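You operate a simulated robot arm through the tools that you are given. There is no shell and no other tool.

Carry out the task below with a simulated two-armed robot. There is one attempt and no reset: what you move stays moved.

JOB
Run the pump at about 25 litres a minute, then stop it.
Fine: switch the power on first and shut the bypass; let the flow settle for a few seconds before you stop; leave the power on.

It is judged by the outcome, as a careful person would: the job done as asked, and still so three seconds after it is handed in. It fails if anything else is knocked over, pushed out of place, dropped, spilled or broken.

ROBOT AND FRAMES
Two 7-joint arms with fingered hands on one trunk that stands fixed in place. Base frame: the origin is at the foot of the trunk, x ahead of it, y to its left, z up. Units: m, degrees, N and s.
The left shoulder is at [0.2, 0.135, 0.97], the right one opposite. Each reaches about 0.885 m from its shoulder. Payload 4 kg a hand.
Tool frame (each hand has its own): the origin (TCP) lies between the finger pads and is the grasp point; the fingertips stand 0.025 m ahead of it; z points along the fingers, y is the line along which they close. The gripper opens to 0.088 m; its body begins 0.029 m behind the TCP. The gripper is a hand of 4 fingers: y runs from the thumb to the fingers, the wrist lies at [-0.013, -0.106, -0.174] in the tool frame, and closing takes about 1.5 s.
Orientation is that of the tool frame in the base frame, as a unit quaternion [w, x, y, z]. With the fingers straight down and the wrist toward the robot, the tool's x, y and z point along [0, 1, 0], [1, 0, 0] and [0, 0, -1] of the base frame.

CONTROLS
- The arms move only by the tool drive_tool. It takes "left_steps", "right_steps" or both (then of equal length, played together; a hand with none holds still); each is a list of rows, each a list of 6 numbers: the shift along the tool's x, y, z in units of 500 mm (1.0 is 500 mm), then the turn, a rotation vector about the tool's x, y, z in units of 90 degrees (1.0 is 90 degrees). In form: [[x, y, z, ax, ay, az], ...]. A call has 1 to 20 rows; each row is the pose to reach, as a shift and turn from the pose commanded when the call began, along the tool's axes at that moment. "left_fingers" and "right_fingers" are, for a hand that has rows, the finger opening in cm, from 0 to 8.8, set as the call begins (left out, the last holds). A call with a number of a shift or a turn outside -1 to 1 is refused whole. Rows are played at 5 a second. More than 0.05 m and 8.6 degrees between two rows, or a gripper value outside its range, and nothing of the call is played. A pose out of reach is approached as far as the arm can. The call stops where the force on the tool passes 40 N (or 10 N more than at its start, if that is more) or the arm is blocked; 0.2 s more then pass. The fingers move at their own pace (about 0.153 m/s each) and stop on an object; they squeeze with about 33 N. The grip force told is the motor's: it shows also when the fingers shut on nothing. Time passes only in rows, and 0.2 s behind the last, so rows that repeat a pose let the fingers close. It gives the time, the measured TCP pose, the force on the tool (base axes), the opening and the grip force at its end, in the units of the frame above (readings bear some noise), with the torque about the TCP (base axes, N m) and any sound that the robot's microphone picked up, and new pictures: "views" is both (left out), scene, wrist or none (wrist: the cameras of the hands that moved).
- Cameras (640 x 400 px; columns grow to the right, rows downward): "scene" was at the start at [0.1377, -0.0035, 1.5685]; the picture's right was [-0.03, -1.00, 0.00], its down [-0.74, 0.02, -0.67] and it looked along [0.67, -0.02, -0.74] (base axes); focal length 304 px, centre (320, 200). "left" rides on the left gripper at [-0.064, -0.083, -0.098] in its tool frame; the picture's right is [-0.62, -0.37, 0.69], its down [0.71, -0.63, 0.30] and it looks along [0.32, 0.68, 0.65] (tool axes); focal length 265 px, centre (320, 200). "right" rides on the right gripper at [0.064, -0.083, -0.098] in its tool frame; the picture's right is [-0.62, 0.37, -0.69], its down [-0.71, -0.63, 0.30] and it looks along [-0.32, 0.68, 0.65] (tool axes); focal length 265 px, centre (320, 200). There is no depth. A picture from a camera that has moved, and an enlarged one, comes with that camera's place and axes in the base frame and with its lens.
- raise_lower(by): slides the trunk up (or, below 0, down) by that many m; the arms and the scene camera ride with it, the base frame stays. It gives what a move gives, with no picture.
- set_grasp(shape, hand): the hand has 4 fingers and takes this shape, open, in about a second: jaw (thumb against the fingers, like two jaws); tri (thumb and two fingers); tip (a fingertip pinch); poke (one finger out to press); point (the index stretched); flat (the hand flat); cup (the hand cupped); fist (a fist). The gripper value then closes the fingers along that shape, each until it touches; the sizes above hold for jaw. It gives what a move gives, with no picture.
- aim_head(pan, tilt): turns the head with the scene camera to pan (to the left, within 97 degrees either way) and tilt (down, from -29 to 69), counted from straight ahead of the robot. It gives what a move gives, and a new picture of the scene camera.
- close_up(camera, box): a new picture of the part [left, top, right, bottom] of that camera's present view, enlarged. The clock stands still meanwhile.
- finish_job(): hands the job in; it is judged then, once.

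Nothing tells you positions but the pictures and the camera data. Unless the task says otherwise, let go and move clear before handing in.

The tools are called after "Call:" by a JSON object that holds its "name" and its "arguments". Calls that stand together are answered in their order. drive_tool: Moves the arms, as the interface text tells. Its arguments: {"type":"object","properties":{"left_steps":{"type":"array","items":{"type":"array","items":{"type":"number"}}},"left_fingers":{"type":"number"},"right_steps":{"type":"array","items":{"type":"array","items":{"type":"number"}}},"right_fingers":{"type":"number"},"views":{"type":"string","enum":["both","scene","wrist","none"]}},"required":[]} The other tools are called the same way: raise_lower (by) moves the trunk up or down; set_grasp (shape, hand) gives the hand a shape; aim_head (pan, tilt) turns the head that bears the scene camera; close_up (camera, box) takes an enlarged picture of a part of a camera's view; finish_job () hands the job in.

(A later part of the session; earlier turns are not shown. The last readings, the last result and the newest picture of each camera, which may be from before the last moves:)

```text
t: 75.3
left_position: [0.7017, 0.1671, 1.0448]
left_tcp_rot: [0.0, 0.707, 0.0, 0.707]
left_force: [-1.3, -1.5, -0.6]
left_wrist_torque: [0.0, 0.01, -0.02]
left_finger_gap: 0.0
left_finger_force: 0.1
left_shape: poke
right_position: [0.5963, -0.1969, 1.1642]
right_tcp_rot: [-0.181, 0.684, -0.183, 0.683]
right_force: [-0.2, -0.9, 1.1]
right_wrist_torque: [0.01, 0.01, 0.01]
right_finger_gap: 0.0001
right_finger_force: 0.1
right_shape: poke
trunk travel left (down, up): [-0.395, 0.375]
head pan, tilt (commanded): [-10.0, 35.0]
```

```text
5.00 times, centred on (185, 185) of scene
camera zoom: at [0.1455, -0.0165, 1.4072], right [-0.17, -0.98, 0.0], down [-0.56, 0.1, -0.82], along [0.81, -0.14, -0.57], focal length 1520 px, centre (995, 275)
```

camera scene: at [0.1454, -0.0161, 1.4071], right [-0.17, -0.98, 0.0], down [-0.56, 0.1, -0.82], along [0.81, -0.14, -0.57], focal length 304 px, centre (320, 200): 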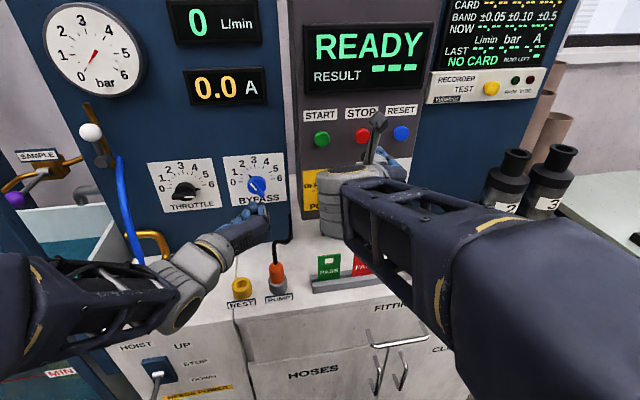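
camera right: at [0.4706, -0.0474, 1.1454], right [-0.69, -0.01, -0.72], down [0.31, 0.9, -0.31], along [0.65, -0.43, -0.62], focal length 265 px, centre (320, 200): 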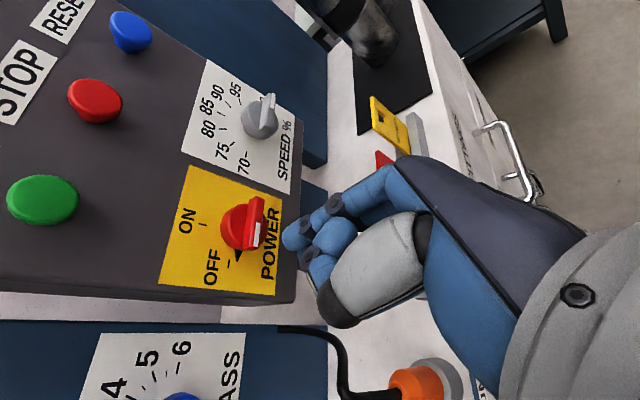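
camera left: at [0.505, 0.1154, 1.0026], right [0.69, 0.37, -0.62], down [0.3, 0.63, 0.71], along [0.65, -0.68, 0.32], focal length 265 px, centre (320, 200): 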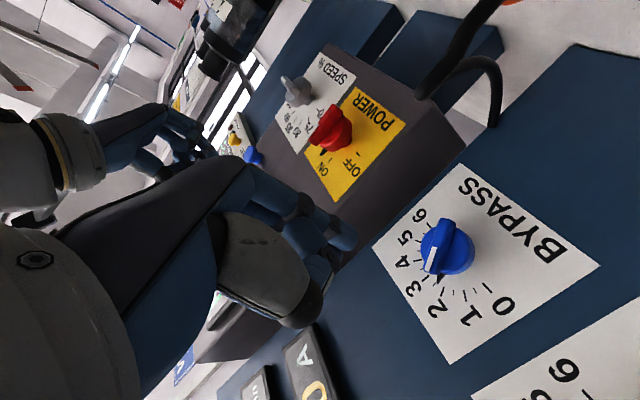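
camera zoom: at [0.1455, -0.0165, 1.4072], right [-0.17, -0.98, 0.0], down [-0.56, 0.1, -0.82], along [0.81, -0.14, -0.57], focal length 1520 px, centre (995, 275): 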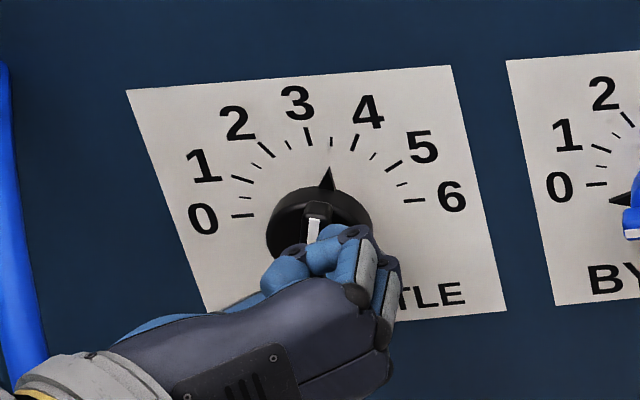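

The throttle reads about 3.7. I'll leave the left finger resting there and bring the right finger in front of START.

Call:
{"name": "drive_tool", "arguments": {"right_steps": [[-0.022, -0.038, 0, 0, 0, 0], [-0.044, -0.077, 0, 0, 0, 0], [-0.066, -0.115, 0, 0, 0, 0], [-0.087, -0.153, 0, 0, 0, 0], [-0.087, -0.153, 0.06, 0, 0, 0], [-0.087, -0.153, 0.09, 0, 0, 0]], "views": "both"}}

Call:
{"name": "close_up", "arguments": {"camera": "right", "box": [160, 150, 360, 300]}}

Call:
{"name": "close_up", "arguments": {"camera": "scene", "box": [280, 90, 400, 180]}}

```text
t: 76.7
left_position: [0.7007, 0.1686, 1.0442]
left_tcp_rot: [0.0, 0.707, 0.0, 0.707]
left_force: [-1.0, -0.8, 0.1]
left_wrist_torque: [-0.02, 0.0, 0.01]
left_finger_gap: 0.0
left_finger_force: 0.0
left_shape: poke
right_position: [0.6419, -0.1093, 1.1671]
right_tcp_rot: [-0.181, 0.683, -0.183, 0.683]
right_force: [-0.2, 0.0, -0.1]
right_wrist_torque: [-0.01, 0.01, -0.02]
right_finger_gap: 0.0
right_finger_force: 0.1
right_shape: poke
trunk travel left (down, up): [-0.395, 0.375]
head pan, tilt (commanded): [-10.0, 35.0]
camera scene: at [0.1454, -0.0165, 1.4072], right [-0.17, -0.98, 0.0], down [-0.56, 0.1, -0.82], along [0.81, -0.14, -0.57], focal length 304 px, centre (320, 200)
camera right: at [0.5423, -0.0682, 1.2641], right [-0.69, -0.01, -0.72], down [0.31, 0.9, -0.31], along [0.65, -0.43, -0.62], focal length 265 px, centre (320, 200)
```

scene: 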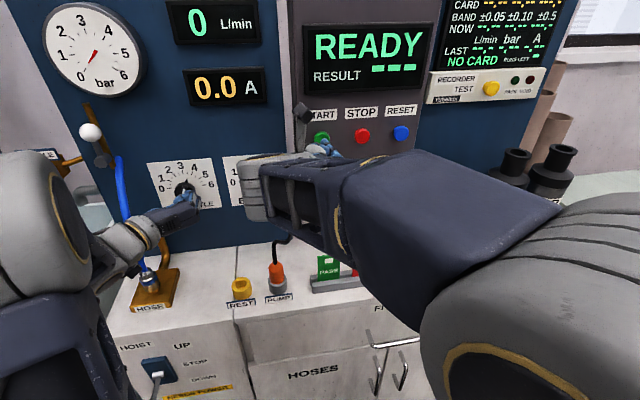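
right: 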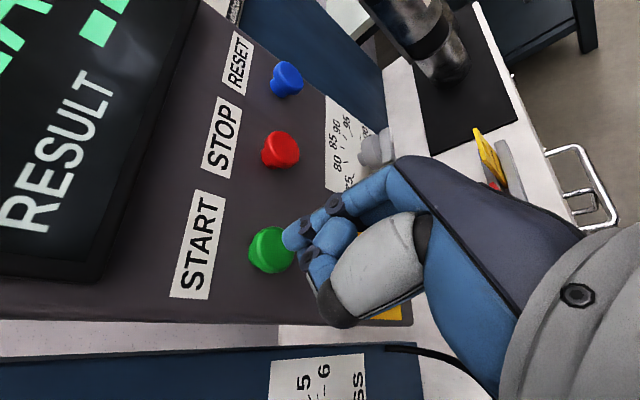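

```text
2.67 times, centred on (260, 225) of right
camera zoom: at [0.5423, -0.0682, 1.2641], right [-0.69, -0.01, -0.72], down [0.31, 0.9, -0.31], along [0.65, -0.43, -0.62], focal length 708 px, centre (480, 133)
```

zoom: 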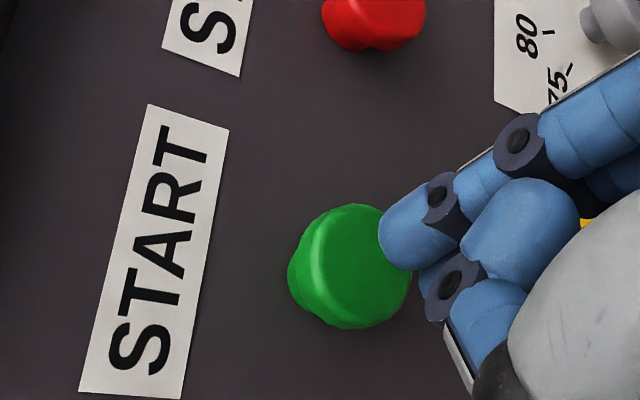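

```text
4.44 times, centred on (340, 135) of scene
camera zoom: at [0.1454, -0.0165, 1.4072], right [-0.17, -0.98, 0.0], down [-0.56, 0.1, -0.82], along [0.81, -0.14, -0.57], focal length 1351 px, centre (231, 489)
```

zoom: 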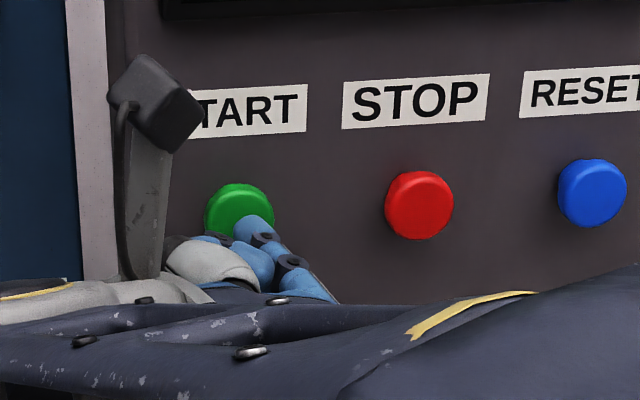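

The finger is lined up with START. I'll press it and come back in one motion, watching the display.

Call:
{"name": "drive_tool", "arguments": {"right_steps": [[0, 0, 0.015, 0, 0, 0], [0, 0, 0.03, 0, 0, 0], [0, 0, 0.04, 0, 0, 0], [0, 0, 0.046, 0, 0, 0], [0, 0, 0.046, 0, 0, 0]], "views": "scene"}}

```text
t: 77.9
left_position: [0.6999, 0.1685, 1.0443]
left_tcp_rot: [0.0, 0.707, 0.0, 0.707]
left_force: [-0.4, -0.6, -0.8]
left_wrist_torque: [0.0, 0.0, 0.02]
left_finger_gap: 0.0
left_finger_force: 0.0
left_shape: poke
right_position: [0.6653, -0.1081, 1.1667]
right_tcp_rot: [-0.181, 0.684, -0.181, 0.683]
right_force: [-1.3, -0.5, 0.3]
right_wrist_torque: [0.0, -0.02, 0.0]
right_finger_gap: 0.0
right_finger_force: 0.0
right_shape: poke
trunk travel left (down, up): [-0.395, 0.375]
head pan, tilt (commanded): [-10.0, 35.0]
camera scene: at [0.1455, -0.0165, 1.4072], right [-0.17, -0.98, 0.0], down [-0.56, 0.1, -0.82], along [0.81, -0.14, -0.57], focal length 304 px, centre (320, 200)
```

scene: 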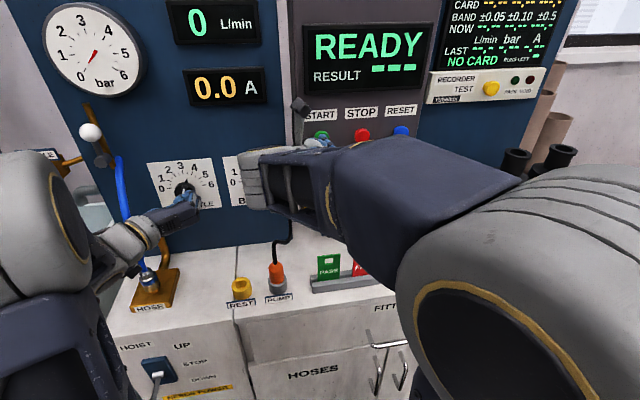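

Only light contact so far; I'll press a little deeper.

Call:
{"name": "drive_tool", "arguments": {"right_steps": [[0, 0, 0.008, 0, 0, 0], [0, 0, 0.014, 0, 0, 0]], "views": "scene"}}

```text
t: 78.5
left_position: [0.6999, 0.1667, 1.0445]
left_tcp_rot: [0.0, 0.707, 0.0, 0.707]
left_force: [0.8, -0.5, -0.7]
left_wrist_torque: [0.01, -0.02, 0.0]
left_finger_gap: 0.0001
left_finger_force: 0.0
left_shape: poke
right_position: [0.6708, -0.1087, 1.167]
right_tcp_rot: [-0.18, 0.683, -0.184, 0.683]
right_force: [-26.0, -2.6, -1.9]
right_wrist_torque: [-0.06, 0.08, 0.0]
right_finger_gap: 0.0
right_finger_force: 0.0
right_shape: poke
trunk travel left (down, up): [-0.395, 0.375]
head pan, tilt (commanded): [-10.0, 35.0]
heard: click
camera scene: at [0.1444, -0.0166, 1.4072], right [-0.17, -0.98, 0.0], down [-0.56, 0.1, -0.82], along [0.81, -0.14, -0.57], focal length 304 px, centre (320, 200)
```

scene: 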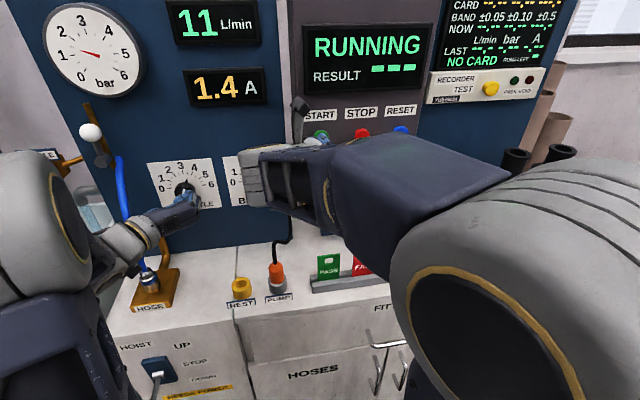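

It clicked and shows RUNNING with the flow rising. I'll back the right finger off the button and move it in front of STOP while the flow settles.

Call:
{"name": "drive_tool", "arguments": {"right_steps": [[0, 0, -0.03, 0, 0, 0], [0, 0, -0.08, 0, 0, 0], [0.022, 0.038, -0.08, 0, 0, 0], [0.044, 0.077, -0.08, 0, 0, 0], [0.066, 0.115, -0.08, 0, 0, 0], [0.079, 0.138, -0.08, 0, 0, 0]], "views": "scene"}}

Call:
{"name": "close_up", "arguments": {"camera": "scene", "box": [150, 0, 440, 220]}}

```text
t: 79.9
left_position: [0.7, 0.1669, 1.0448]
left_tcp_rot: [-0.001, 0.707, 0.0, 0.707]
left_force: [-0.1, -0.8, -0.7]
left_wrist_torque: [0.02, 0.03, 0.0]
left_finger_gap: 0.0
left_finger_force: 0.0
left_shape: poke
right_position: [0.6322, -0.1875, 1.1666]
right_tcp_rot: [-0.181, 0.684, -0.182, 0.683]
right_force: [0.5, 0.4, -0.4]
right_wrist_torque: [0.03, -0.01, 0.0]
right_finger_gap: 0.0
right_finger_force: 0.0
right_shape: poke
trunk travel left (down, up): [-0.395, 0.375]
head pan, tilt (commanded): [-10.0, 35.0]
camera scene: at [0.1455, -0.0165, 1.4072], right [-0.17, -0.98, 0.0], down [-0.56, 0.1, -0.82], along [0.81, -0.14, -0.57], focal length 304 px, centre (320, 200)
```

scene: 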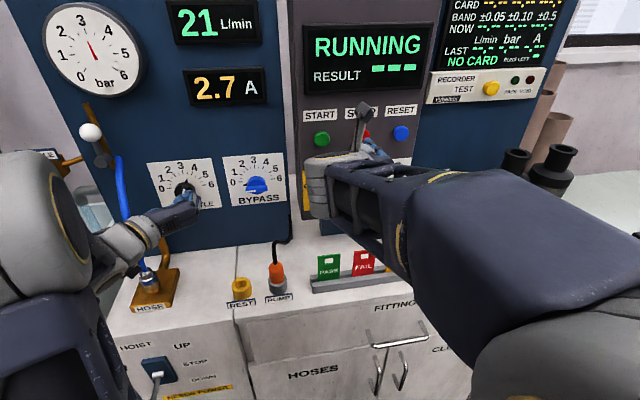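

```text
1.82 times, centred on (295, 110) of scene
camera zoom: at [0.1455, -0.0165, 1.4072], right [-0.17, -0.98, 0.0], down [-0.56, 0.1, -0.82], along [0.81, -0.14, -0.57], focal length 553 px, centre (366, 364)
```

zoom: 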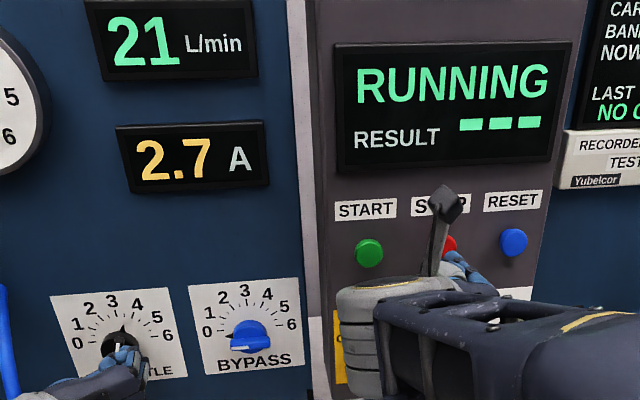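

Call:
{"name": "drive_tool", "arguments": {"right_steps": [[0, 0, 0, 0, 0, 0], [0, 0, 0, 0, 0, 0], [0, 0, 0, 0, 0, 0], [0, 0, 0, 0, 0, 0], [0, 0, 0, 0, 0, 0], [0, 0, 0, 0, 0, 0], [0, 0, 0, 0, 0, 0], [0, 0, 0, 0, 0, 0], [0, 0, 0, 0, 0, 0], [0, 0, 0, 0, 0, 0], [0, 0, 0, 0, 0, 0], [0, 0, 0, 0, 0, 0]], "views": "scene"}}

Call:
{"name": "close_up", "arguments": {"camera": "scene", "box": [150, 0, 300, 110]}}

Call:
{"name": "close_up", "arguments": {"camera": "scene", "box": [140, 145, 230, 225]}}

Call:
{"name": "close_up", "arguments": {"camera": "scene", "box": [290, 100, 430, 220]}}

```text
t: 82.5
left_position: [0.7003, 0.1689, 1.0443]
left_tcp_rot: [0.0, 0.707, 0.0, 0.707]
left_force: [-0.5, -0.9, 0.0]
left_wrist_torque: [0.03, 0.02, -0.02]
left_finger_gap: 0.0
left_finger_force: 0.0
left_shape: poke
right_position: [0.6323, -0.1875, 1.1662]
right_tcp_rot: [-0.182, 0.684, -0.182, 0.682]
right_force: [-0.1, -0.4, 0.1]
right_wrist_torque: [-0.02, -0.04, -0.03]
right_finger_gap: 0.0
right_finger_force: 0.1
right_shape: poke
trunk travel left (down, up): [-0.395, 0.375]
head pan, tilt (commanded): [-10.0, 35.0]
camera scene: at [0.1455, -0.0165, 1.4072], right [-0.17, -0.98, 0.0], down [-0.56, 0.1, -0.82], along [0.81, -0.14, -0.57], focal length 304 px, centre (320, 200)
```

scene: 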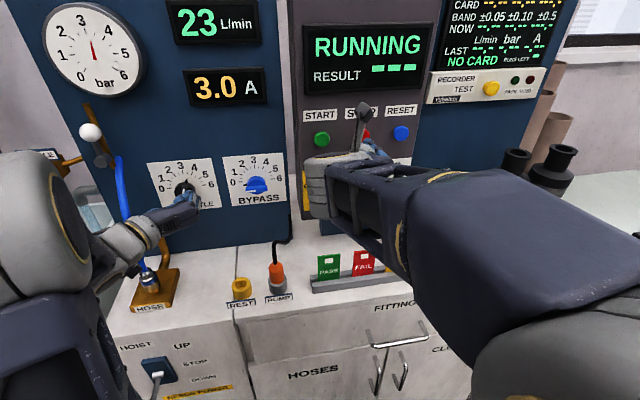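

```text
3.64 times, centred on (225, 55) of scene
camera zoom: at [0.1455, -0.0165, 1.4072], right [-0.17, -0.98, 0.0], down [-0.56, 0.1, -0.82], along [0.81, -0.14, -0.57], focal length 1106 px, centre (666, 727)
```

zoom: 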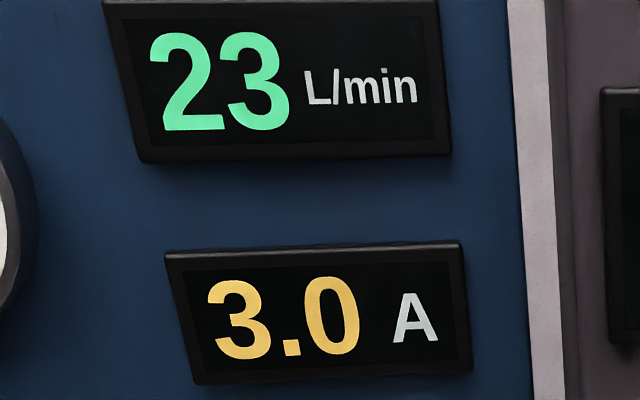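

```text
5.00 times, centred on (185, 185) of scene
camera zoom: at [0.1455, -0.0165, 1.4072], right [-0.17, -0.98, 0.0], down [-0.56, 0.1, -0.82], along [0.81, -0.14, -0.57], focal length 1520 px, centre (995, 275)
```

zoom: 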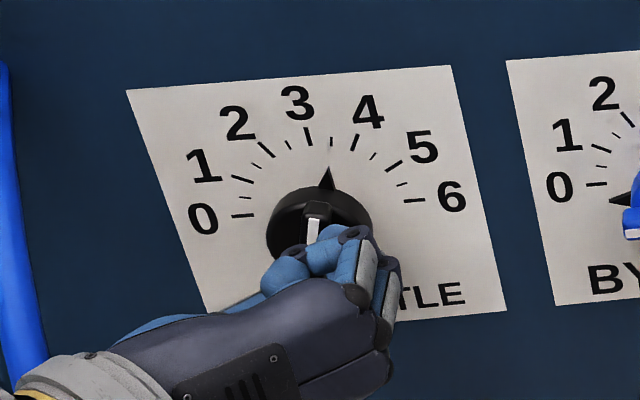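

```text
3.33 times, centred on (360, 160) of scene
camera zoom: at [0.1455, -0.0165, 1.4072], right [-0.17, -0.98, 0.0], down [-0.56, 0.1, -0.82], along [0.81, -0.14, -0.57], focal length 1013 px, centre (187, 333)
```

zoom: 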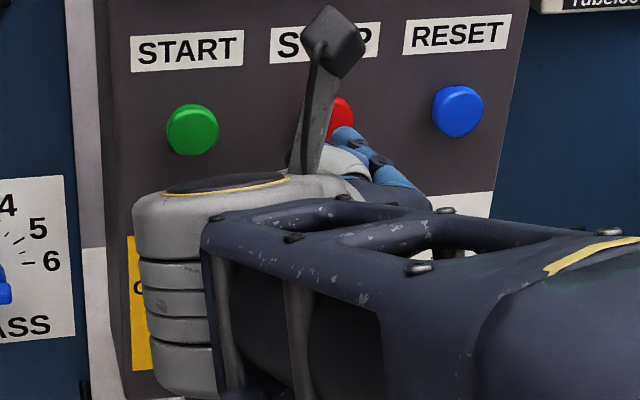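

The flow has settled at 23 L/min; I need about +0.2 on the throttle (≈6° clockwise). I'll slide the left finger down to the lower right side of the bar and nudge it left.

Call:
{"name": "drive_tool", "arguments": {"left_steps": [[-0.0028, 0.0074, 0, 0, 0, 0], [-0.0252, -0.0012, 0, 0, 0, 0], [-0.0482, -0.01, 0, 0, 0, 0], [-0.046, -0.0155, 0, 0, 0, 0]], "views": "none"}}

Call:
{"name": "close_up", "arguments": {"camera": "scene", "box": [140, 145, 230, 225]}}

Call:
{"name": "close_up", "arguments": {"camera": "left", "box": [280, 140, 480, 290]}}

Call:
{"name": "close_up", "arguments": {"camera": "scene", "box": [150, 0, 300, 110]}}

```text
t: 83.5
left_position: [0.7002, 0.1749, 1.0208]
left_tcp_rot: [0.001, 0.707, -0.001, 0.707]
left_force: [0.0, -1.2, 0.4]
left_wrist_torque: [-0.01, 0.0, 0.0]
left_finger_gap: 0.0
left_finger_force: 0.2
left_shape: poke
right_position: [0.632, -0.1881, 1.1664]
right_tcp_rot: [-0.182, 0.685, -0.182, 0.682]
right_force: [-0.4, 0.1, 0.2]
right_wrist_torque: [-0.02, -0.02, 0.0]
right_finger_gap: 0.0
right_finger_force: 0.0
right_shape: poke
trunk travel left (down, up): [-0.395, 0.375]
head pan, tilt (commanded): [-10.0, 35.0]
```

```text
5.00 times, centred on (185, 185) of scene
camera zoom: at [0.1455, -0.0165, 1.4072], right [-0.17, -0.98, 0.0], down [-0.56, 0.1, -0.82], along [0.81, -0.14, -0.57], focal length 1520 px, centre (995, 275)
```

zoom: 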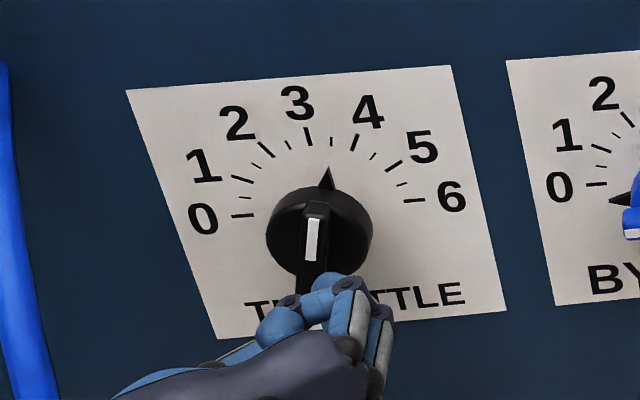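

```text
2.67 times, centred on (380, 215) of left
camera zoom: at [0.6017, 0.2585, 0.9571], right [0.69, 0.37, -0.62], down [0.31, 0.63, 0.71], along [0.65, -0.68, 0.32], focal length 708 px, centre (160, 160)
```

zoom: 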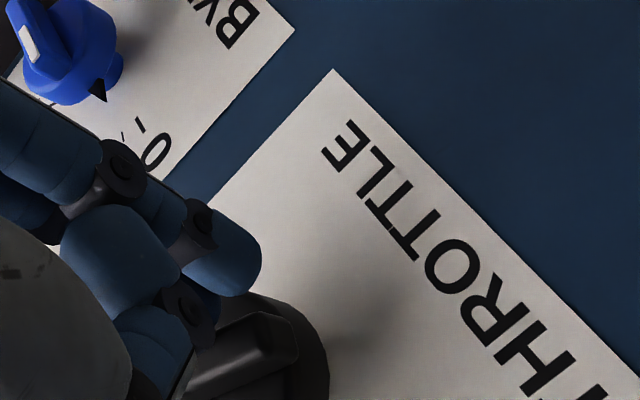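

```text
3.64 times, centred on (225, 55) of scene
camera zoom: at [0.1455, -0.0165, 1.4072], right [-0.17, -0.98, 0.0], down [-0.56, 0.1, -0.82], along [0.81, -0.14, -0.57], focal length 1106 px, centre (666, 727)
```

zoom: 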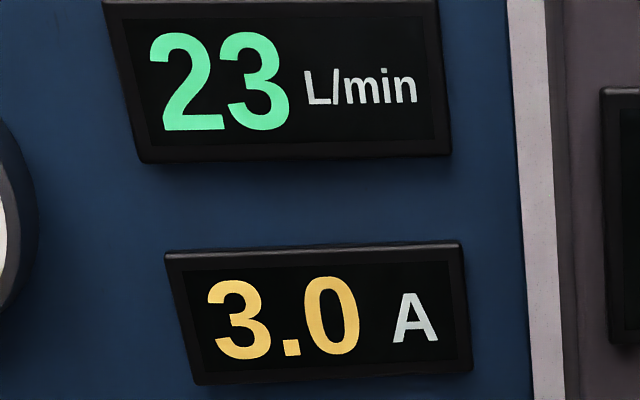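

Call:
{"name": "drive_tool", "arguments": {"left_steps": [[0.0007, -0.002, 0, 0, 0, 0], [0.0015, -0.004, 0, 0, 0, 0], [0.0015, -0.004, 0, 0, 0, 0], [0.0015, -0.004, 0, 0, 0, 0]], "views": "none"}}

Call:
{"name": "close_up", "arguments": {"camera": "scene", "box": [140, 0, 300, 225]}}

Call:
{"name": "close_up", "arguments": {"camera": "scene", "box": [140, 145, 230, 225]}}

```text
t: 84.5
left_position: [0.6998, 0.1782, 1.0213]
left_tcp_rot: [0.001, 0.708, -0.001, 0.706]
left_force: [-2.6, -6.7, -4.6]
left_wrist_torque: [0.04, 0.1, -0.18]
left_finger_gap: 0.0
left_finger_force: 0.0
left_shape: poke
right_position: [0.6323, -0.188, 1.1667]
right_tcp_rot: [-0.182, 0.684, -0.182, 0.682]
right_force: [-0.1, -0.8, -0.7]
right_wrist_torque: [0.03, -0.03, -0.03]
right_finger_gap: 0.0
right_finger_force: 0.0
right_shape: poke
trunk travel left (down, up): [-0.395, 0.375]
head pan, tilt (commanded): [-10.0, 35.0]
```

```text
1.78 times, centred on (220, 112) of scene
camera zoom: at [0.1455, -0.0167, 1.4071], right [-0.17, -0.98, 0.0], down [-0.56, 0.1, -0.82], along [0.81, -0.14, -0.57], focal length 540 px, centre (498, 356)
```

zoom: 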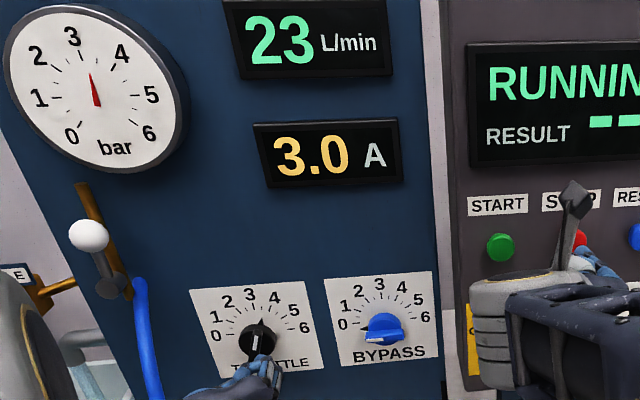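

```text
5.00 times, centred on (185, 185) of scene
camera zoom: at [0.1455, -0.0167, 1.4071], right [-0.17, -0.98, 0.0], down [-0.56, 0.1, -0.82], along [0.81, -0.14, -0.57], focal length 1520 px, centre (995, 275)
```

zoom: 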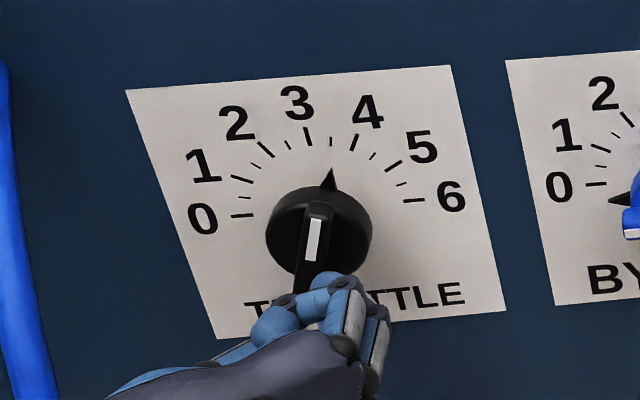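

Call:
{"name": "drive_tool", "arguments": {"left_steps": [[0.0005, -0.0015, 0, 0, 0, 0], [0.001, -0.003, 0, 0, 0, 0], [0.001, -0.003, 0, 0, 0, 0], [0.001, -0.003, 0, 0, 0, 0]], "views": "none"}}

Call:
{"name": "close_up", "arguments": {"camera": "scene", "box": [140, 0, 300, 225]}}

Call:
{"name": "close_up", "arguments": {"camera": "scene", "box": [140, 145, 230, 225]}}

```text
t: 85.5
left_position: [0.7006, 0.1787, 1.022]
left_tcp_rot: [0.001, 0.707, -0.001, 0.707]
left_force: [-5.6, -7.3, -9.7]
left_wrist_torque: [0.1, 0.22, -0.23]
left_finger_gap: 0.0
left_finger_force: 0.0
left_shape: poke
right_position: [0.6329, -0.1884, 1.1662]
right_tcp_rot: [-0.182, 0.684, -0.182, 0.683]
right_force: [0.1, -0.1, -0.1]
right_wrist_torque: [0.04, -0.01, -0.02]
right_finger_gap: 0.0001
right_finger_force: 0.0
right_shape: poke
trunk travel left (down, up): [-0.395, 0.375]
head pan, tilt (commanded): [-10.0, 35.0]
```

```text
1.78 times, centred on (220, 112) of scene
camera zoom: at [0.1456, -0.0167, 1.4071], right [-0.17, -0.98, 0.0], down [-0.56, 0.1, -0.82], along [0.81, -0.14, -0.57], focal length 540 px, centre (498, 356)
```

zoom: 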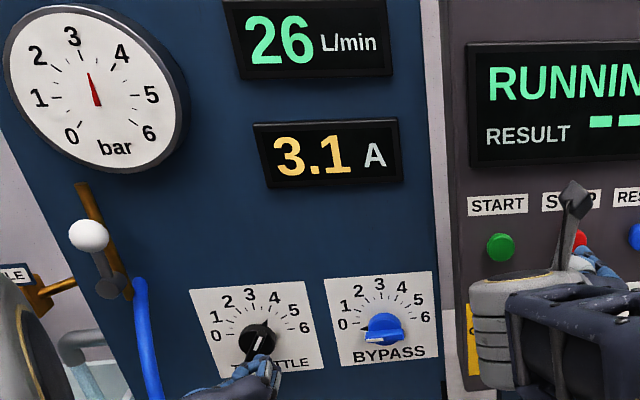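

```text
5.00 times, centred on (185, 185) of scene
camera zoom: at [0.1456, -0.0167, 1.4071], right [-0.17, -0.98, 0.0], down [-0.56, 0.1, -0.82], along [0.81, -0.14, -0.57], focal length 1520 px, centre (995, 275)
```

zoom: 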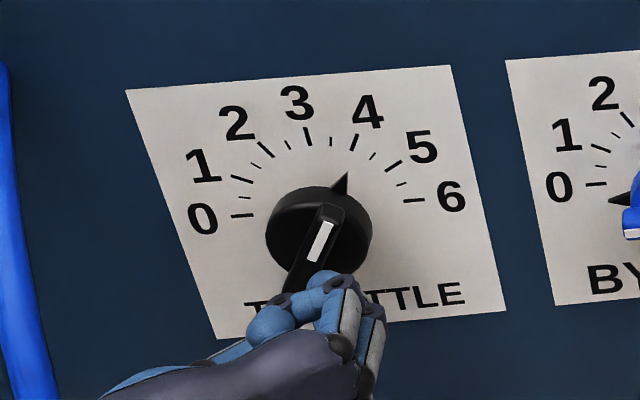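

It turned a bit far (pointer near 4.1, flow heading above 26). I'll release, go back up to the right side of the bar and trim it counter-clockwise gently.

Call:
{"name": "drive_tool", "arguments": {"left_steps": [[-0.0066, 0.01, 0, 0, 0, 0], [0.004, 0.024, 0, 0, 0, 0], [0.02, 0.0296, 0, 0, 0, 0], [0.033, 0.027, 0, 0, 0, 0], [0.033, 0.027, 0, 0, 0, 0]], "views": "none"}}

Call:
{"name": "close_up", "arguments": {"camera": "scene", "box": [140, 0, 300, 225]}}

Call:
{"name": "close_up", "arguments": {"camera": "scene", "box": [140, 145, 230, 225]}}

```text
t: 86.7
left_position: [0.7005, 0.1653, 1.0383]
left_tcp_rot: [0.0, 0.707, 0.0, 0.707]
left_force: [-0.2, -0.3, 0.3]
left_wrist_torque: [-0.04, 0.03, 0.01]
left_finger_gap: 0.0
left_finger_force: 0.0
left_shape: poke
right_position: [0.6319, -0.1874, 1.1658]
right_tcp_rot: [-0.181, 0.684, -0.182, 0.683]
right_force: [-0.1, 1.0, -0.3]
right_wrist_torque: [-0.03, -0.01, -0.06]
right_finger_gap: 0.0
right_finger_force: 0.1
right_shape: poke
trunk travel left (down, up): [-0.395, 0.375]
head pan, tilt (commanded): [-10.0, 35.0]
```

```text
1.78 times, centred on (220, 112) of scene
camera zoom: at [0.1455, -0.0165, 1.4072], right [-0.17, -0.98, 0.0], down [-0.56, 0.1, -0.82], along [0.81, -0.14, -0.57], focal length 540 px, centre (498, 356)
```

zoom: 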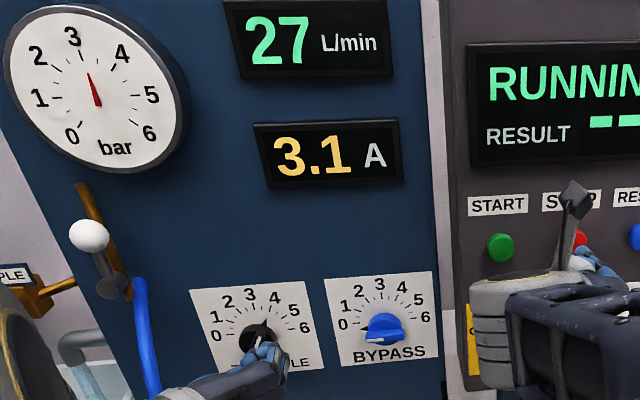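

```text
5.00 times, centred on (185, 185) of scene
camera zoom: at [0.1455, -0.0165, 1.4072], right [-0.17, -0.98, 0.0], down [-0.56, 0.1, -0.82], along [0.81, -0.14, -0.57], focal length 1520 px, centre (995, 275)
```

zoom: 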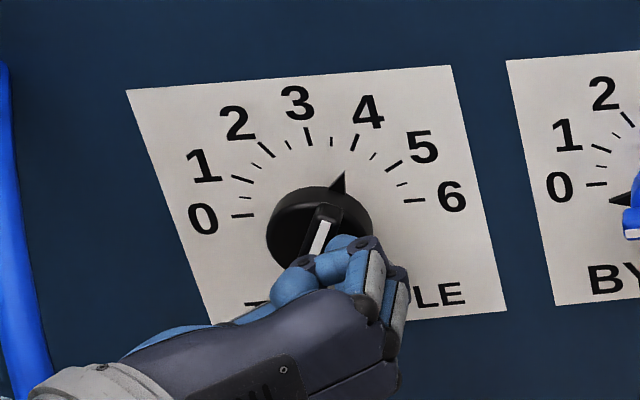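

Call:
{"name": "drive_tool", "arguments": {"left_steps": [[0, 0, 0, 0, 0, 0], [0, 0, 0, 0, 0, 0], [0, 0, 0, 0, 0, 0], [0, 0, 0, 0, 0, 0], [0, 0, 0, 0, 0, 0], [0, 0, 0, 0, 0, 0], [0, 0, 0, 0, 0, 0], [0, 0, 0, 0, 0, 0], [0, 0, 0, 0, 0, 0], [0, 0, 0, 0, 0, 0]], "views": "none"}}

Call:
{"name": "close_up", "arguments": {"camera": "scene", "box": [140, 0, 300, 225]}}

Call:
{"name": "close_up", "arguments": {"camera": "scene", "box": [160, 155, 210, 205]}}

```text
t: 88.9
left_position: [0.7005, 0.1658, 1.0385]
left_tcp_rot: [0.0, 0.707, 0.0, 0.707]
left_force: [-0.6, 0.3, 0.2]
left_wrist_torque: [-0.01, 0.03, -0.01]
left_finger_gap: 0.0
left_finger_force: 0.0
left_shape: poke
right_position: [0.632, -0.1879, 1.1665]
right_tcp_rot: [-0.182, 0.684, -0.182, 0.683]
right_force: [-0.1, -0.2, 0.2]
right_wrist_torque: [-0.03, -0.03, 0.02]
right_finger_gap: 0.0002
right_finger_force: 0.1
right_shape: poke
trunk travel left (down, up): [-0.395, 0.375]
head pan, tilt (commanded): [-10.0, 35.0]
```

```text
1.78 times, centred on (220, 112) of scene
camera zoom: at [0.1455, -0.0165, 1.4072], right [-0.17, -0.98, 0.0], down [-0.56, 0.1, -0.82], along [0.81, -0.14, -0.57], focal length 540 px, centre (498, 356)
```

zoom: 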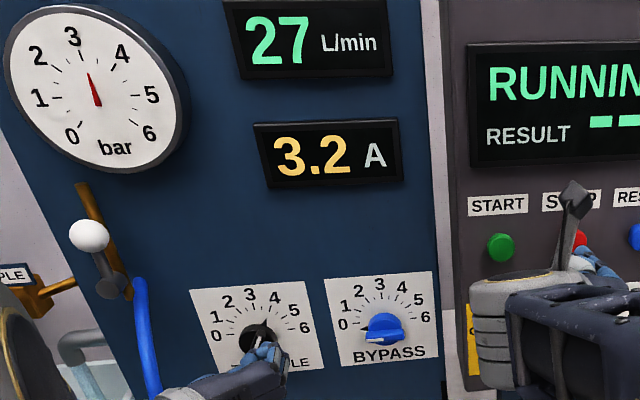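

```text
8.00 times, centred on (185, 180) of scene
camera zoom: at [0.1455, -0.0165, 1.4072], right [-0.17, -0.98, 0.0], down [-0.56, 0.1, -0.82], along [0.81, -0.14, -0.57], focal length 2432 px, centre (1400, 360)
```

zoom: 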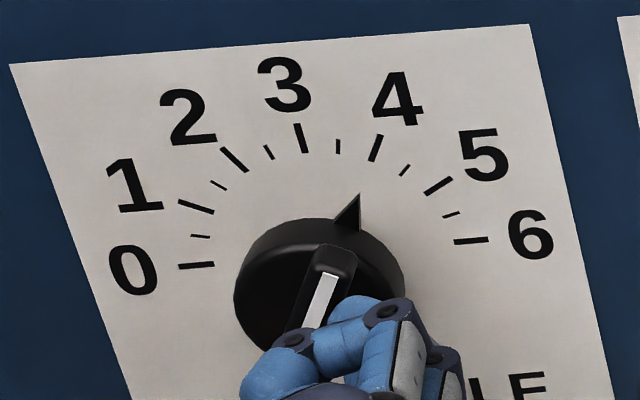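

Settled at 27 now; the pointer is about halfway too far. I'll nudge the bar a few degrees counter-clockwise.

Call:
{"name": "drive_tool", "arguments": {"left_steps": [[0.004, -0.0008, 0, 0, 0, 0], [0.008, -0.0018, 0, 0, 0, 0]], "views": "none"}}

Call:
{"name": "close_up", "arguments": {"camera": "scene", "box": [140, 145, 230, 225]}}

Call:
{"name": "close_up", "arguments": {"camera": "scene", "box": [160, 155, 210, 205]}}

```text
t: 89.5
left_position: [0.7007, 0.1654, 1.0419]
left_tcp_rot: [0.0, 0.708, -0.001, 0.707]
left_force: [-1.6, -3.1, -2.5]
left_wrist_torque: [0.04, 0.08, -0.08]
left_finger_gap: 0.0002
left_finger_force: 0.0
left_shape: poke
right_position: [0.6325, -0.1882, 1.1661]
right_tcp_rot: [-0.181, 0.684, -0.182, 0.683]
right_force: [0.3, -0.3, -0.3]
right_wrist_torque: [-0.01, -0.02, -0.01]
right_finger_gap: 0.0002
right_finger_force: 0.1
right_shape: poke
trunk travel left (down, up): [-0.395, 0.375]
head pan, tilt (commanded): [-10.0, 35.0]
```

```text
5.00 times, centred on (185, 185) of scene
camera zoom: at [0.1456, -0.0166, 1.4071], right [-0.17, -0.98, 0.0], down [-0.56, 0.1, -0.82], along [0.81, -0.14, -0.57], focal length 1520 px, centre (995, 275)
```

zoom: 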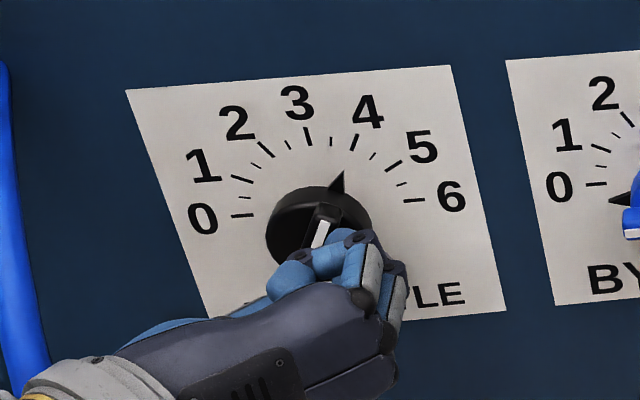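

```text
8.00 times, centred on (185, 180) of scene
camera zoom: at [0.1456, -0.0166, 1.4071], right [-0.17, -0.98, 0.0], down [-0.56, 0.1, -0.82], along [0.81, -0.14, -0.57], focal length 2432 px, centre (1400, 360)
```

zoom: 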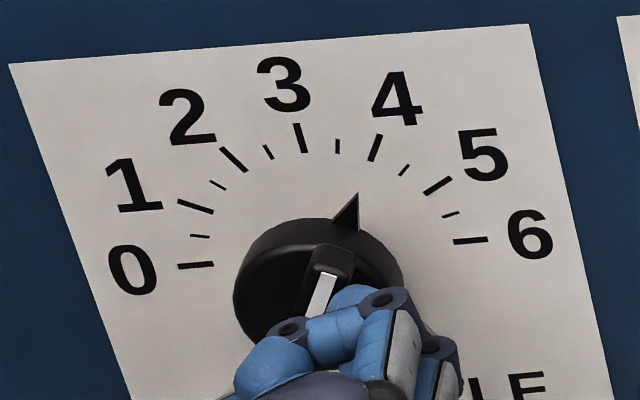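

Call:
{"name": "drive_tool", "arguments": {"left_steps": [[0.0012, -0.001, 0, 0, 0, 0]], "views": "none"}}

Call:
{"name": "close_up", "arguments": {"camera": "scene", "box": [160, 155, 210, 205]}}

```text
t: 89.9
left_position: [0.7, 0.1662, 1.0452]
left_tcp_rot: [0.0, 0.707, 0.0, 0.708]
left_force: [1.6, -0.5, -0.7]
left_wrist_torque: [0.03, 0.01, -0.05]
left_finger_gap: 0.0
left_finger_force: 0.2
left_shape: poke
right_position: [0.6317, -0.1887, 1.1655]
right_tcp_rot: [-0.182, 0.684, -0.182, 0.682]
right_force: [-0.2, -0.4, -0.5]
right_wrist_torque: [0.01, 0.05, -0.01]
right_finger_gap: 0.0
right_finger_force: 0.1
right_shape: poke
trunk travel left (down, up): [-0.395, 0.375]
head pan, tilt (commanded): [-10.0, 35.0]
```

```text
8.00 times, centred on (185, 180) of scene
camera zoom: at [0.1456, -0.0165, 1.4072], right [-0.17, -0.98, 0.0], down [-0.56, 0.1, -0.82], along [0.81, -0.14, -0.57], focal length 2432 px, centre (1400, 360)
```

zoom: 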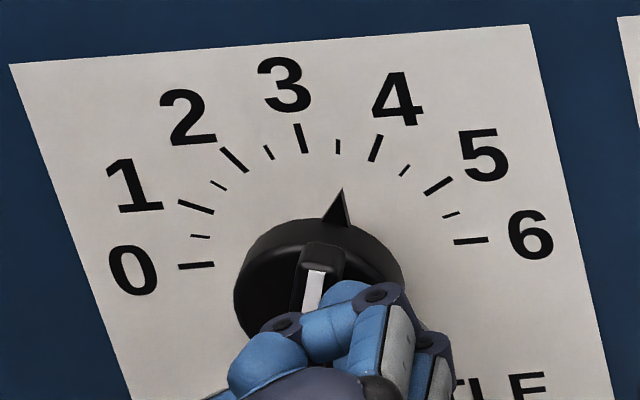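

Call:
{"name": "drive_tool", "arguments": {"left_steps": [[-0.002, 0.003, 0, 0, 0, 0], [-0.002, 0.003, 0, 0, 0, 0], [-0.002, 0.003, 0, 0, 0, 0], [-0.002, 0.003, 0, 0, 0, 0], [-0.002, 0.003, 0, 0, 0, 0], [-0.002, 0.003, 0, 0, 0, 0], [-0.002, 0.003, 0, 0, 0, 0], [-0.002, 0.003, 0, 0, 0, 0], [-0.002, 0.003, 0, 0, 0, 0], [-0.002, 0.003, 0, 0, 0, 0], [-0.002, 0.003, 0, 0, 0, 0], [-0.002, 0.003, 0, 0, 0, 0], [-0.002, 0.003, 0, 0, 0, 0], [-0.002, 0.003, 0, 0, 0, 0]], "views": "none"}}

Call:
{"name": "close_up", "arguments": {"camera": "scene", "box": [140, 0, 300, 225]}}

Call:
{"name": "close_up", "arguments": {"camera": "scene", "box": [160, 155, 210, 205]}}

```text
t: 92.9
left_position: [0.7005, 0.1649, 1.0438]
left_tcp_rot: [0.0, 0.707, 0.0, 0.707]
left_force: [-0.8, -0.2, -0.6]
left_wrist_torque: [0.0, 0.02, 0.02]
left_finger_gap: 0.0
left_finger_force: 0.1
left_shape: poke
right_position: [0.6337, -0.1876, 1.1664]
right_tcp_rot: [-0.181, 0.683, -0.182, 0.683]
right_force: [0.2, 0.8, -0.7]
right_wrist_torque: [0.01, 0.0, 0.0]
right_finger_gap: 0.0
right_finger_force: 0.1
right_shape: poke
trunk travel left (down, up): [-0.395, 0.375]
head pan, tilt (commanded): [-10.0, 35.0]
```

```text
1.78 times, centred on (220, 112) of scene
camera zoom: at [0.1455, -0.0165, 1.4072], right [-0.17, -0.98, 0.0], down [-0.56, 0.1, -0.82], along [0.81, -0.14, -0.57], focal length 540 px, centre (498, 356)
```

zoom: 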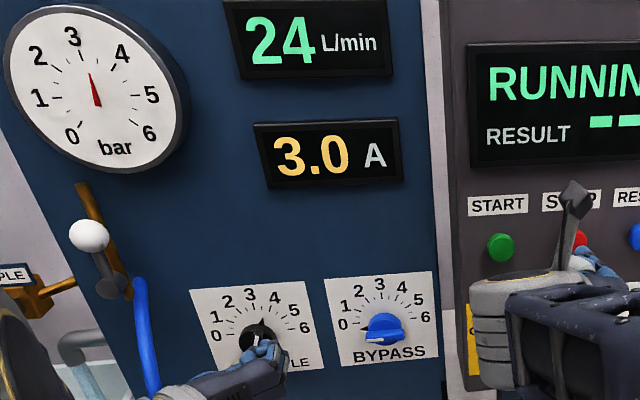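

```text
8.00 times, centred on (185, 180) of scene
camera zoom: at [0.1455, -0.0165, 1.4072], right [-0.17, -0.98, 0.0], down [-0.56, 0.1, -0.82], along [0.81, -0.14, -0.57], focal length 2432 px, centre (1400, 360)
```

zoom: 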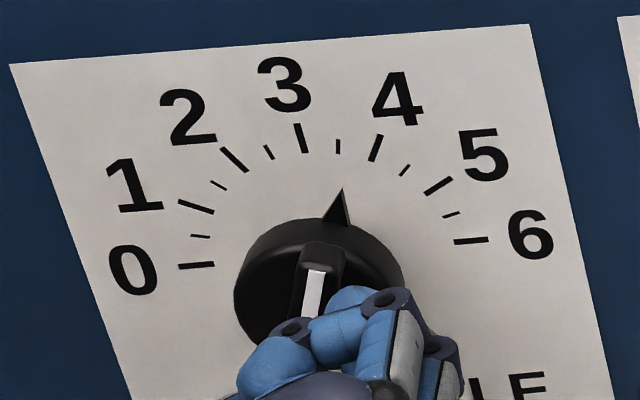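

Settled at 24. One more small clockwise nudge is wanted; there is stick-slip, so I'll push farther out on the bar's lower end where the step is finer.

Call:
{"name": "drive_tool", "arguments": {"left_steps": [[-0.0024, 0.006, 0, 0, 0, 0], [-0.0212, -0.0024, 0, 0, 0, 0], [-0.0398, -0.0108, 0, 0, 0, 0], [-0.0586, -0.0194, 0, 0, 0, 0]], "views": "none"}}

Call:
{"name": "close_up", "arguments": {"camera": "scene", "box": [160, 155, 210, 205]}}

Call:
{"name": "close_up", "arguments": {"camera": "left", "box": [280, 140, 480, 290]}}

```text
t: 93.9
left_position: [0.6998, 0.1746, 1.0137]
left_tcp_rot: [0.0, 0.707, -0.001, 0.707]
left_force: [-0.4, 0.2, -0.5]
left_wrist_torque: [0.01, -0.05, 0.01]
left_finger_gap: 0.0
left_finger_force: 0.3
left_shape: poke
right_position: [0.631, -0.1869, 1.1661]
right_tcp_rot: [-0.182, 0.684, -0.182, 0.683]
right_force: [-0.3, 0.1, 0.3]
right_wrist_torque: [-0.02, -0.03, 0.0]
right_finger_gap: 0.0001
right_finger_force: 0.1
right_shape: poke
trunk travel left (down, up): [-0.395, 0.375]
head pan, tilt (commanded): [-10.0, 35.0]
```

```text
8.00 times, centred on (185, 180) of scene
camera zoom: at [0.1455, -0.0165, 1.4072], right [-0.17, -0.98, 0.0], down [-0.56, 0.1, -0.82], along [0.81, -0.14, -0.57], focal length 2432 px, centre (1400, 360)
```

zoom: 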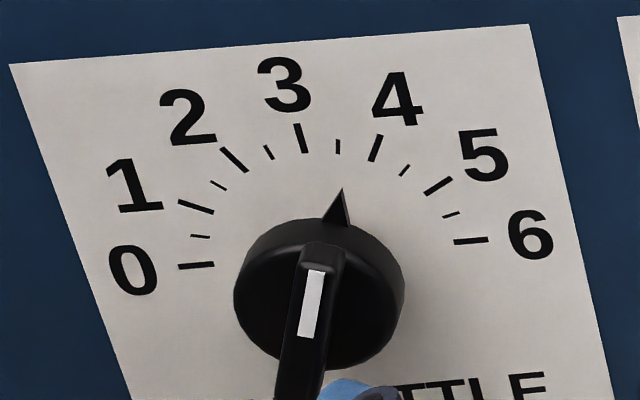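

```text
2.67 times, centred on (380, 215) of left
camera zoom: at [0.6015, 0.258, 0.9493], right [0.69, 0.37, -0.62], down [0.3, 0.63, 0.71], along [0.65, -0.68, 0.32], focal length 708 px, centre (160, 160)
```

zoom: 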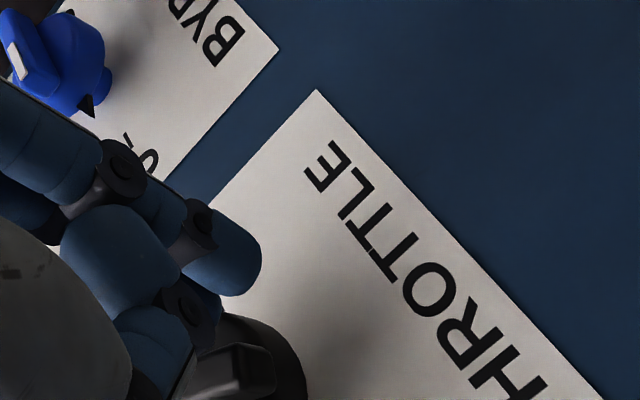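

Call:
{"name": "drive_tool", "arguments": {"left_steps": [[0.002, -0.0045, 0, 0, 0, 0], [0.0037, -0.0082, 0, 0, 0, 0], [0.0045, -0.01, 0, 0, 0, 0], [0.0045, -0.01, 0, 0, 0, 0]], "views": "none"}}

Call:
{"name": "close_up", "arguments": {"camera": "scene", "box": [160, 155, 210, 205]}}

```text
t: 94.9
left_position: [0.6996, 0.1802, 1.0158]
left_tcp_rot: [-0.001, 0.707, 0.001, 0.707]
left_force: [-0.1, -1.4, -2.2]
left_wrist_torque: [-0.01, 0.02, -0.05]
left_finger_gap: 0.0
left_finger_force: 0.1
left_shape: poke
right_position: [0.6321, -0.1879, 1.1652]
right_tcp_rot: [-0.182, 0.684, -0.182, 0.682]
right_force: [-0.2, 0.1, 0.5]
right_wrist_torque: [-0.02, -0.02, 0.03]
right_finger_gap: 0.0
right_finger_force: 0.1
right_shape: poke
trunk travel left (down, up): [-0.395, 0.375]
head pan, tilt (commanded): [-10.0, 35.0]
```

```text
8.00 times, centred on (185, 180) of scene
camera zoom: at [0.1456, -0.0165, 1.4072], right [-0.17, -0.98, 0.0], down [-0.56, 0.1, -0.82], along [0.81, -0.14, -0.57], focal length 2432 px, centre (1400, 360)
```

zoom: 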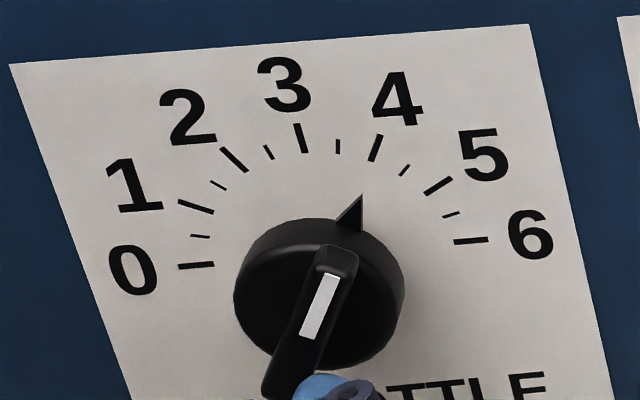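

The bar followed further than wanted (≈27). I'll go to the upper right side again, this time near the pointer tip for finer control, and bring it back a few degrees.

Call:
{"name": "drive_tool", "arguments": {"left_steps": [[-0.0056, 0.0082, 0, 0, 0, 0], [0.0084, 0.0324, 0, 0, 0, 0], [0.0284, 0.0432, 0, 0, 0, 0], [0.0566, 0.0432, 0, 0, 0, 0], [0.0622, 0.0388, 0, 0, 0, 0]], "views": "none"}}

Call:
{"name": "close_up", "arguments": {"camera": "scene", "box": [160, 155, 210, 205]}}

Call:
{"name": "close_up", "arguments": {"camera": "scene", "box": [140, 0, 300, 225]}}

```text
t: 96.1
left_position: [0.6999, 0.1604, 1.046]
left_tcp_rot: [0.0, 0.708, 0.0, 0.706]
left_force: [0.1, 0.1, 0.7]
left_wrist_torque: [-0.03, -0.01, 0.02]
left_finger_gap: 0.0
left_finger_force: 0.1
left_shape: poke
right_position: [0.6322, -0.189, 1.1652]
right_tcp_rot: [-0.182, 0.684, -0.182, 0.683]
right_force: [-1.0, -0.6, -0.9]
right_wrist_torque: [-0.03, 0.01, 0.01]
right_finger_gap: 0.0
right_finger_force: 0.1
right_shape: poke
trunk travel left (down, up): [-0.395, 0.375]
head pan, tilt (commanded): [-10.0, 35.0]
```

```text
8.00 times, centred on (185, 180) of scene
camera zoom: at [0.1456, -0.0165, 1.4072], right [-0.17, -0.98, 0.0], down [-0.56, 0.1, -0.82], along [0.81, -0.14, -0.57], focal length 2432 px, centre (1400, 360)
```

zoom: 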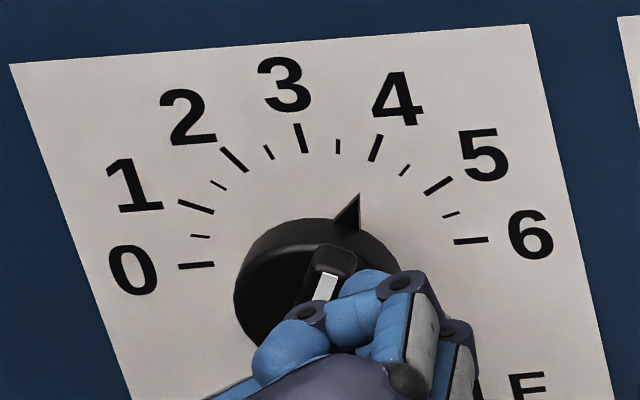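

```text
1.78 times, centred on (220, 112) of scene
camera zoom: at [0.1456, -0.0165, 1.4072], right [-0.17, -0.98, 0.0], down [-0.56, 0.1, -0.82], along [0.81, -0.14, -0.57], focal length 540 px, centre (498, 356)
```

zoom: 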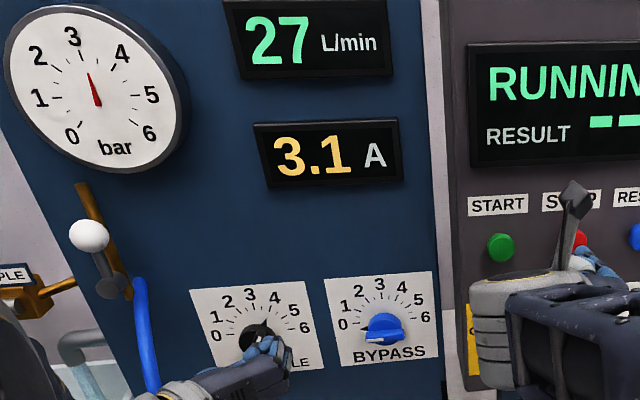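

Call:
{"name": "drive_tool", "arguments": {"left_steps": [[0.0028, -0.0022, 0, 0, 0, 0], [0.0056, -0.0044, 0, 0, 0, 0], [0.0056, -0.0044, 0, 0, 0, 0]], "views": "none"}}

Call:
{"name": "close_up", "arguments": {"camera": "scene", "box": [160, 155, 210, 205]}}

```text
t: 96.9
left_position: [0.7001, 0.1631, 1.0486]
left_tcp_rot: [0.0, 0.708, 0.0, 0.707]
left_force: [-1.1, -2.5, -1.4]
left_wrist_torque: [0.02, 0.0, -0.08]
left_finger_gap: 0.0
left_finger_force: 0.1
left_shape: poke
right_position: [0.6331, -0.1877, 1.1658]
right_tcp_rot: [-0.182, 0.684, -0.182, 0.683]
right_force: [0.0, -0.1, -0.8]
right_wrist_torque: [0.02, -0.02, 0.0]
right_finger_gap: 0.0001
right_finger_force: 0.1
right_shape: poke
trunk travel left (down, up): [-0.395, 0.375]
head pan, tilt (commanded): [-10.0, 35.0]
```

```text
8.00 times, centred on (185, 180) of scene
camera zoom: at [0.1455, -0.0166, 1.4072], right [-0.17, -0.98, 0.0], down [-0.56, 0.1, -0.82], along [0.81, -0.14, -0.57], focal length 2432 px, centre (1400, 360)
```

zoom: 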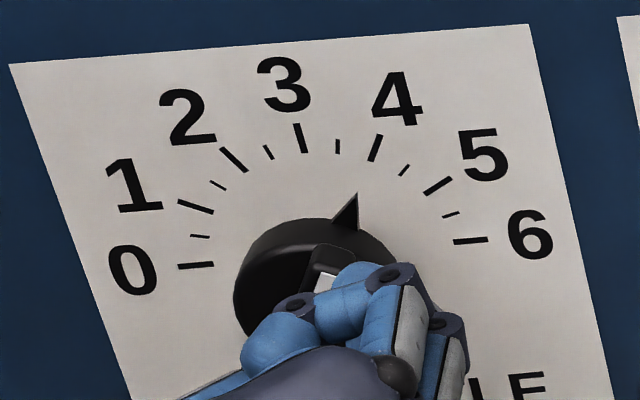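

Call:
{"name": "drive_tool", "arguments": {"left_steps": [[0.0006, -0.001, 0, 0, 0, 0]], "views": "none"}}

Call:
{"name": "close_up", "arguments": {"camera": "scene", "box": [160, 155, 210, 205]}}

```text
t: 97.3
left_position: [0.6995, 0.1635, 1.0498]
left_tcp_rot: [0.0, 0.707, -0.001, 0.707]
left_force: [-2.0, -1.8, -0.2]
left_wrist_torque: [0.0, -0.03, -0.04]
left_finger_gap: 0.0
left_finger_force: 0.0
left_shape: poke
right_position: [0.6326, -0.1873, 1.1659]
right_tcp_rot: [-0.181, 0.684, -0.181, 0.683]
right_force: [-0.6, 0.1, 0.2]
right_wrist_torque: [0.04, -0.03, -0.01]
right_finger_gap: 0.0
right_finger_force: 0.0
right_shape: poke
trunk travel left (down, up): [-0.395, 0.375]
head pan, tilt (commanded): [-10.0, 35.0]
```

```text
8.00 times, centred on (185, 180) of scene
camera zoom: at [0.1454, -0.0166, 1.4072], right [-0.17, -0.98, 0.0], down [-0.56, 0.1, -0.82], along [0.81, -0.14, -0.57], focal length 2432 px, centre (1400, 360)
```

zoom: 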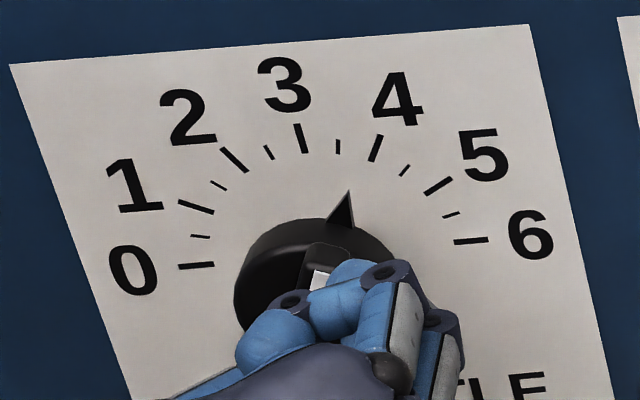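

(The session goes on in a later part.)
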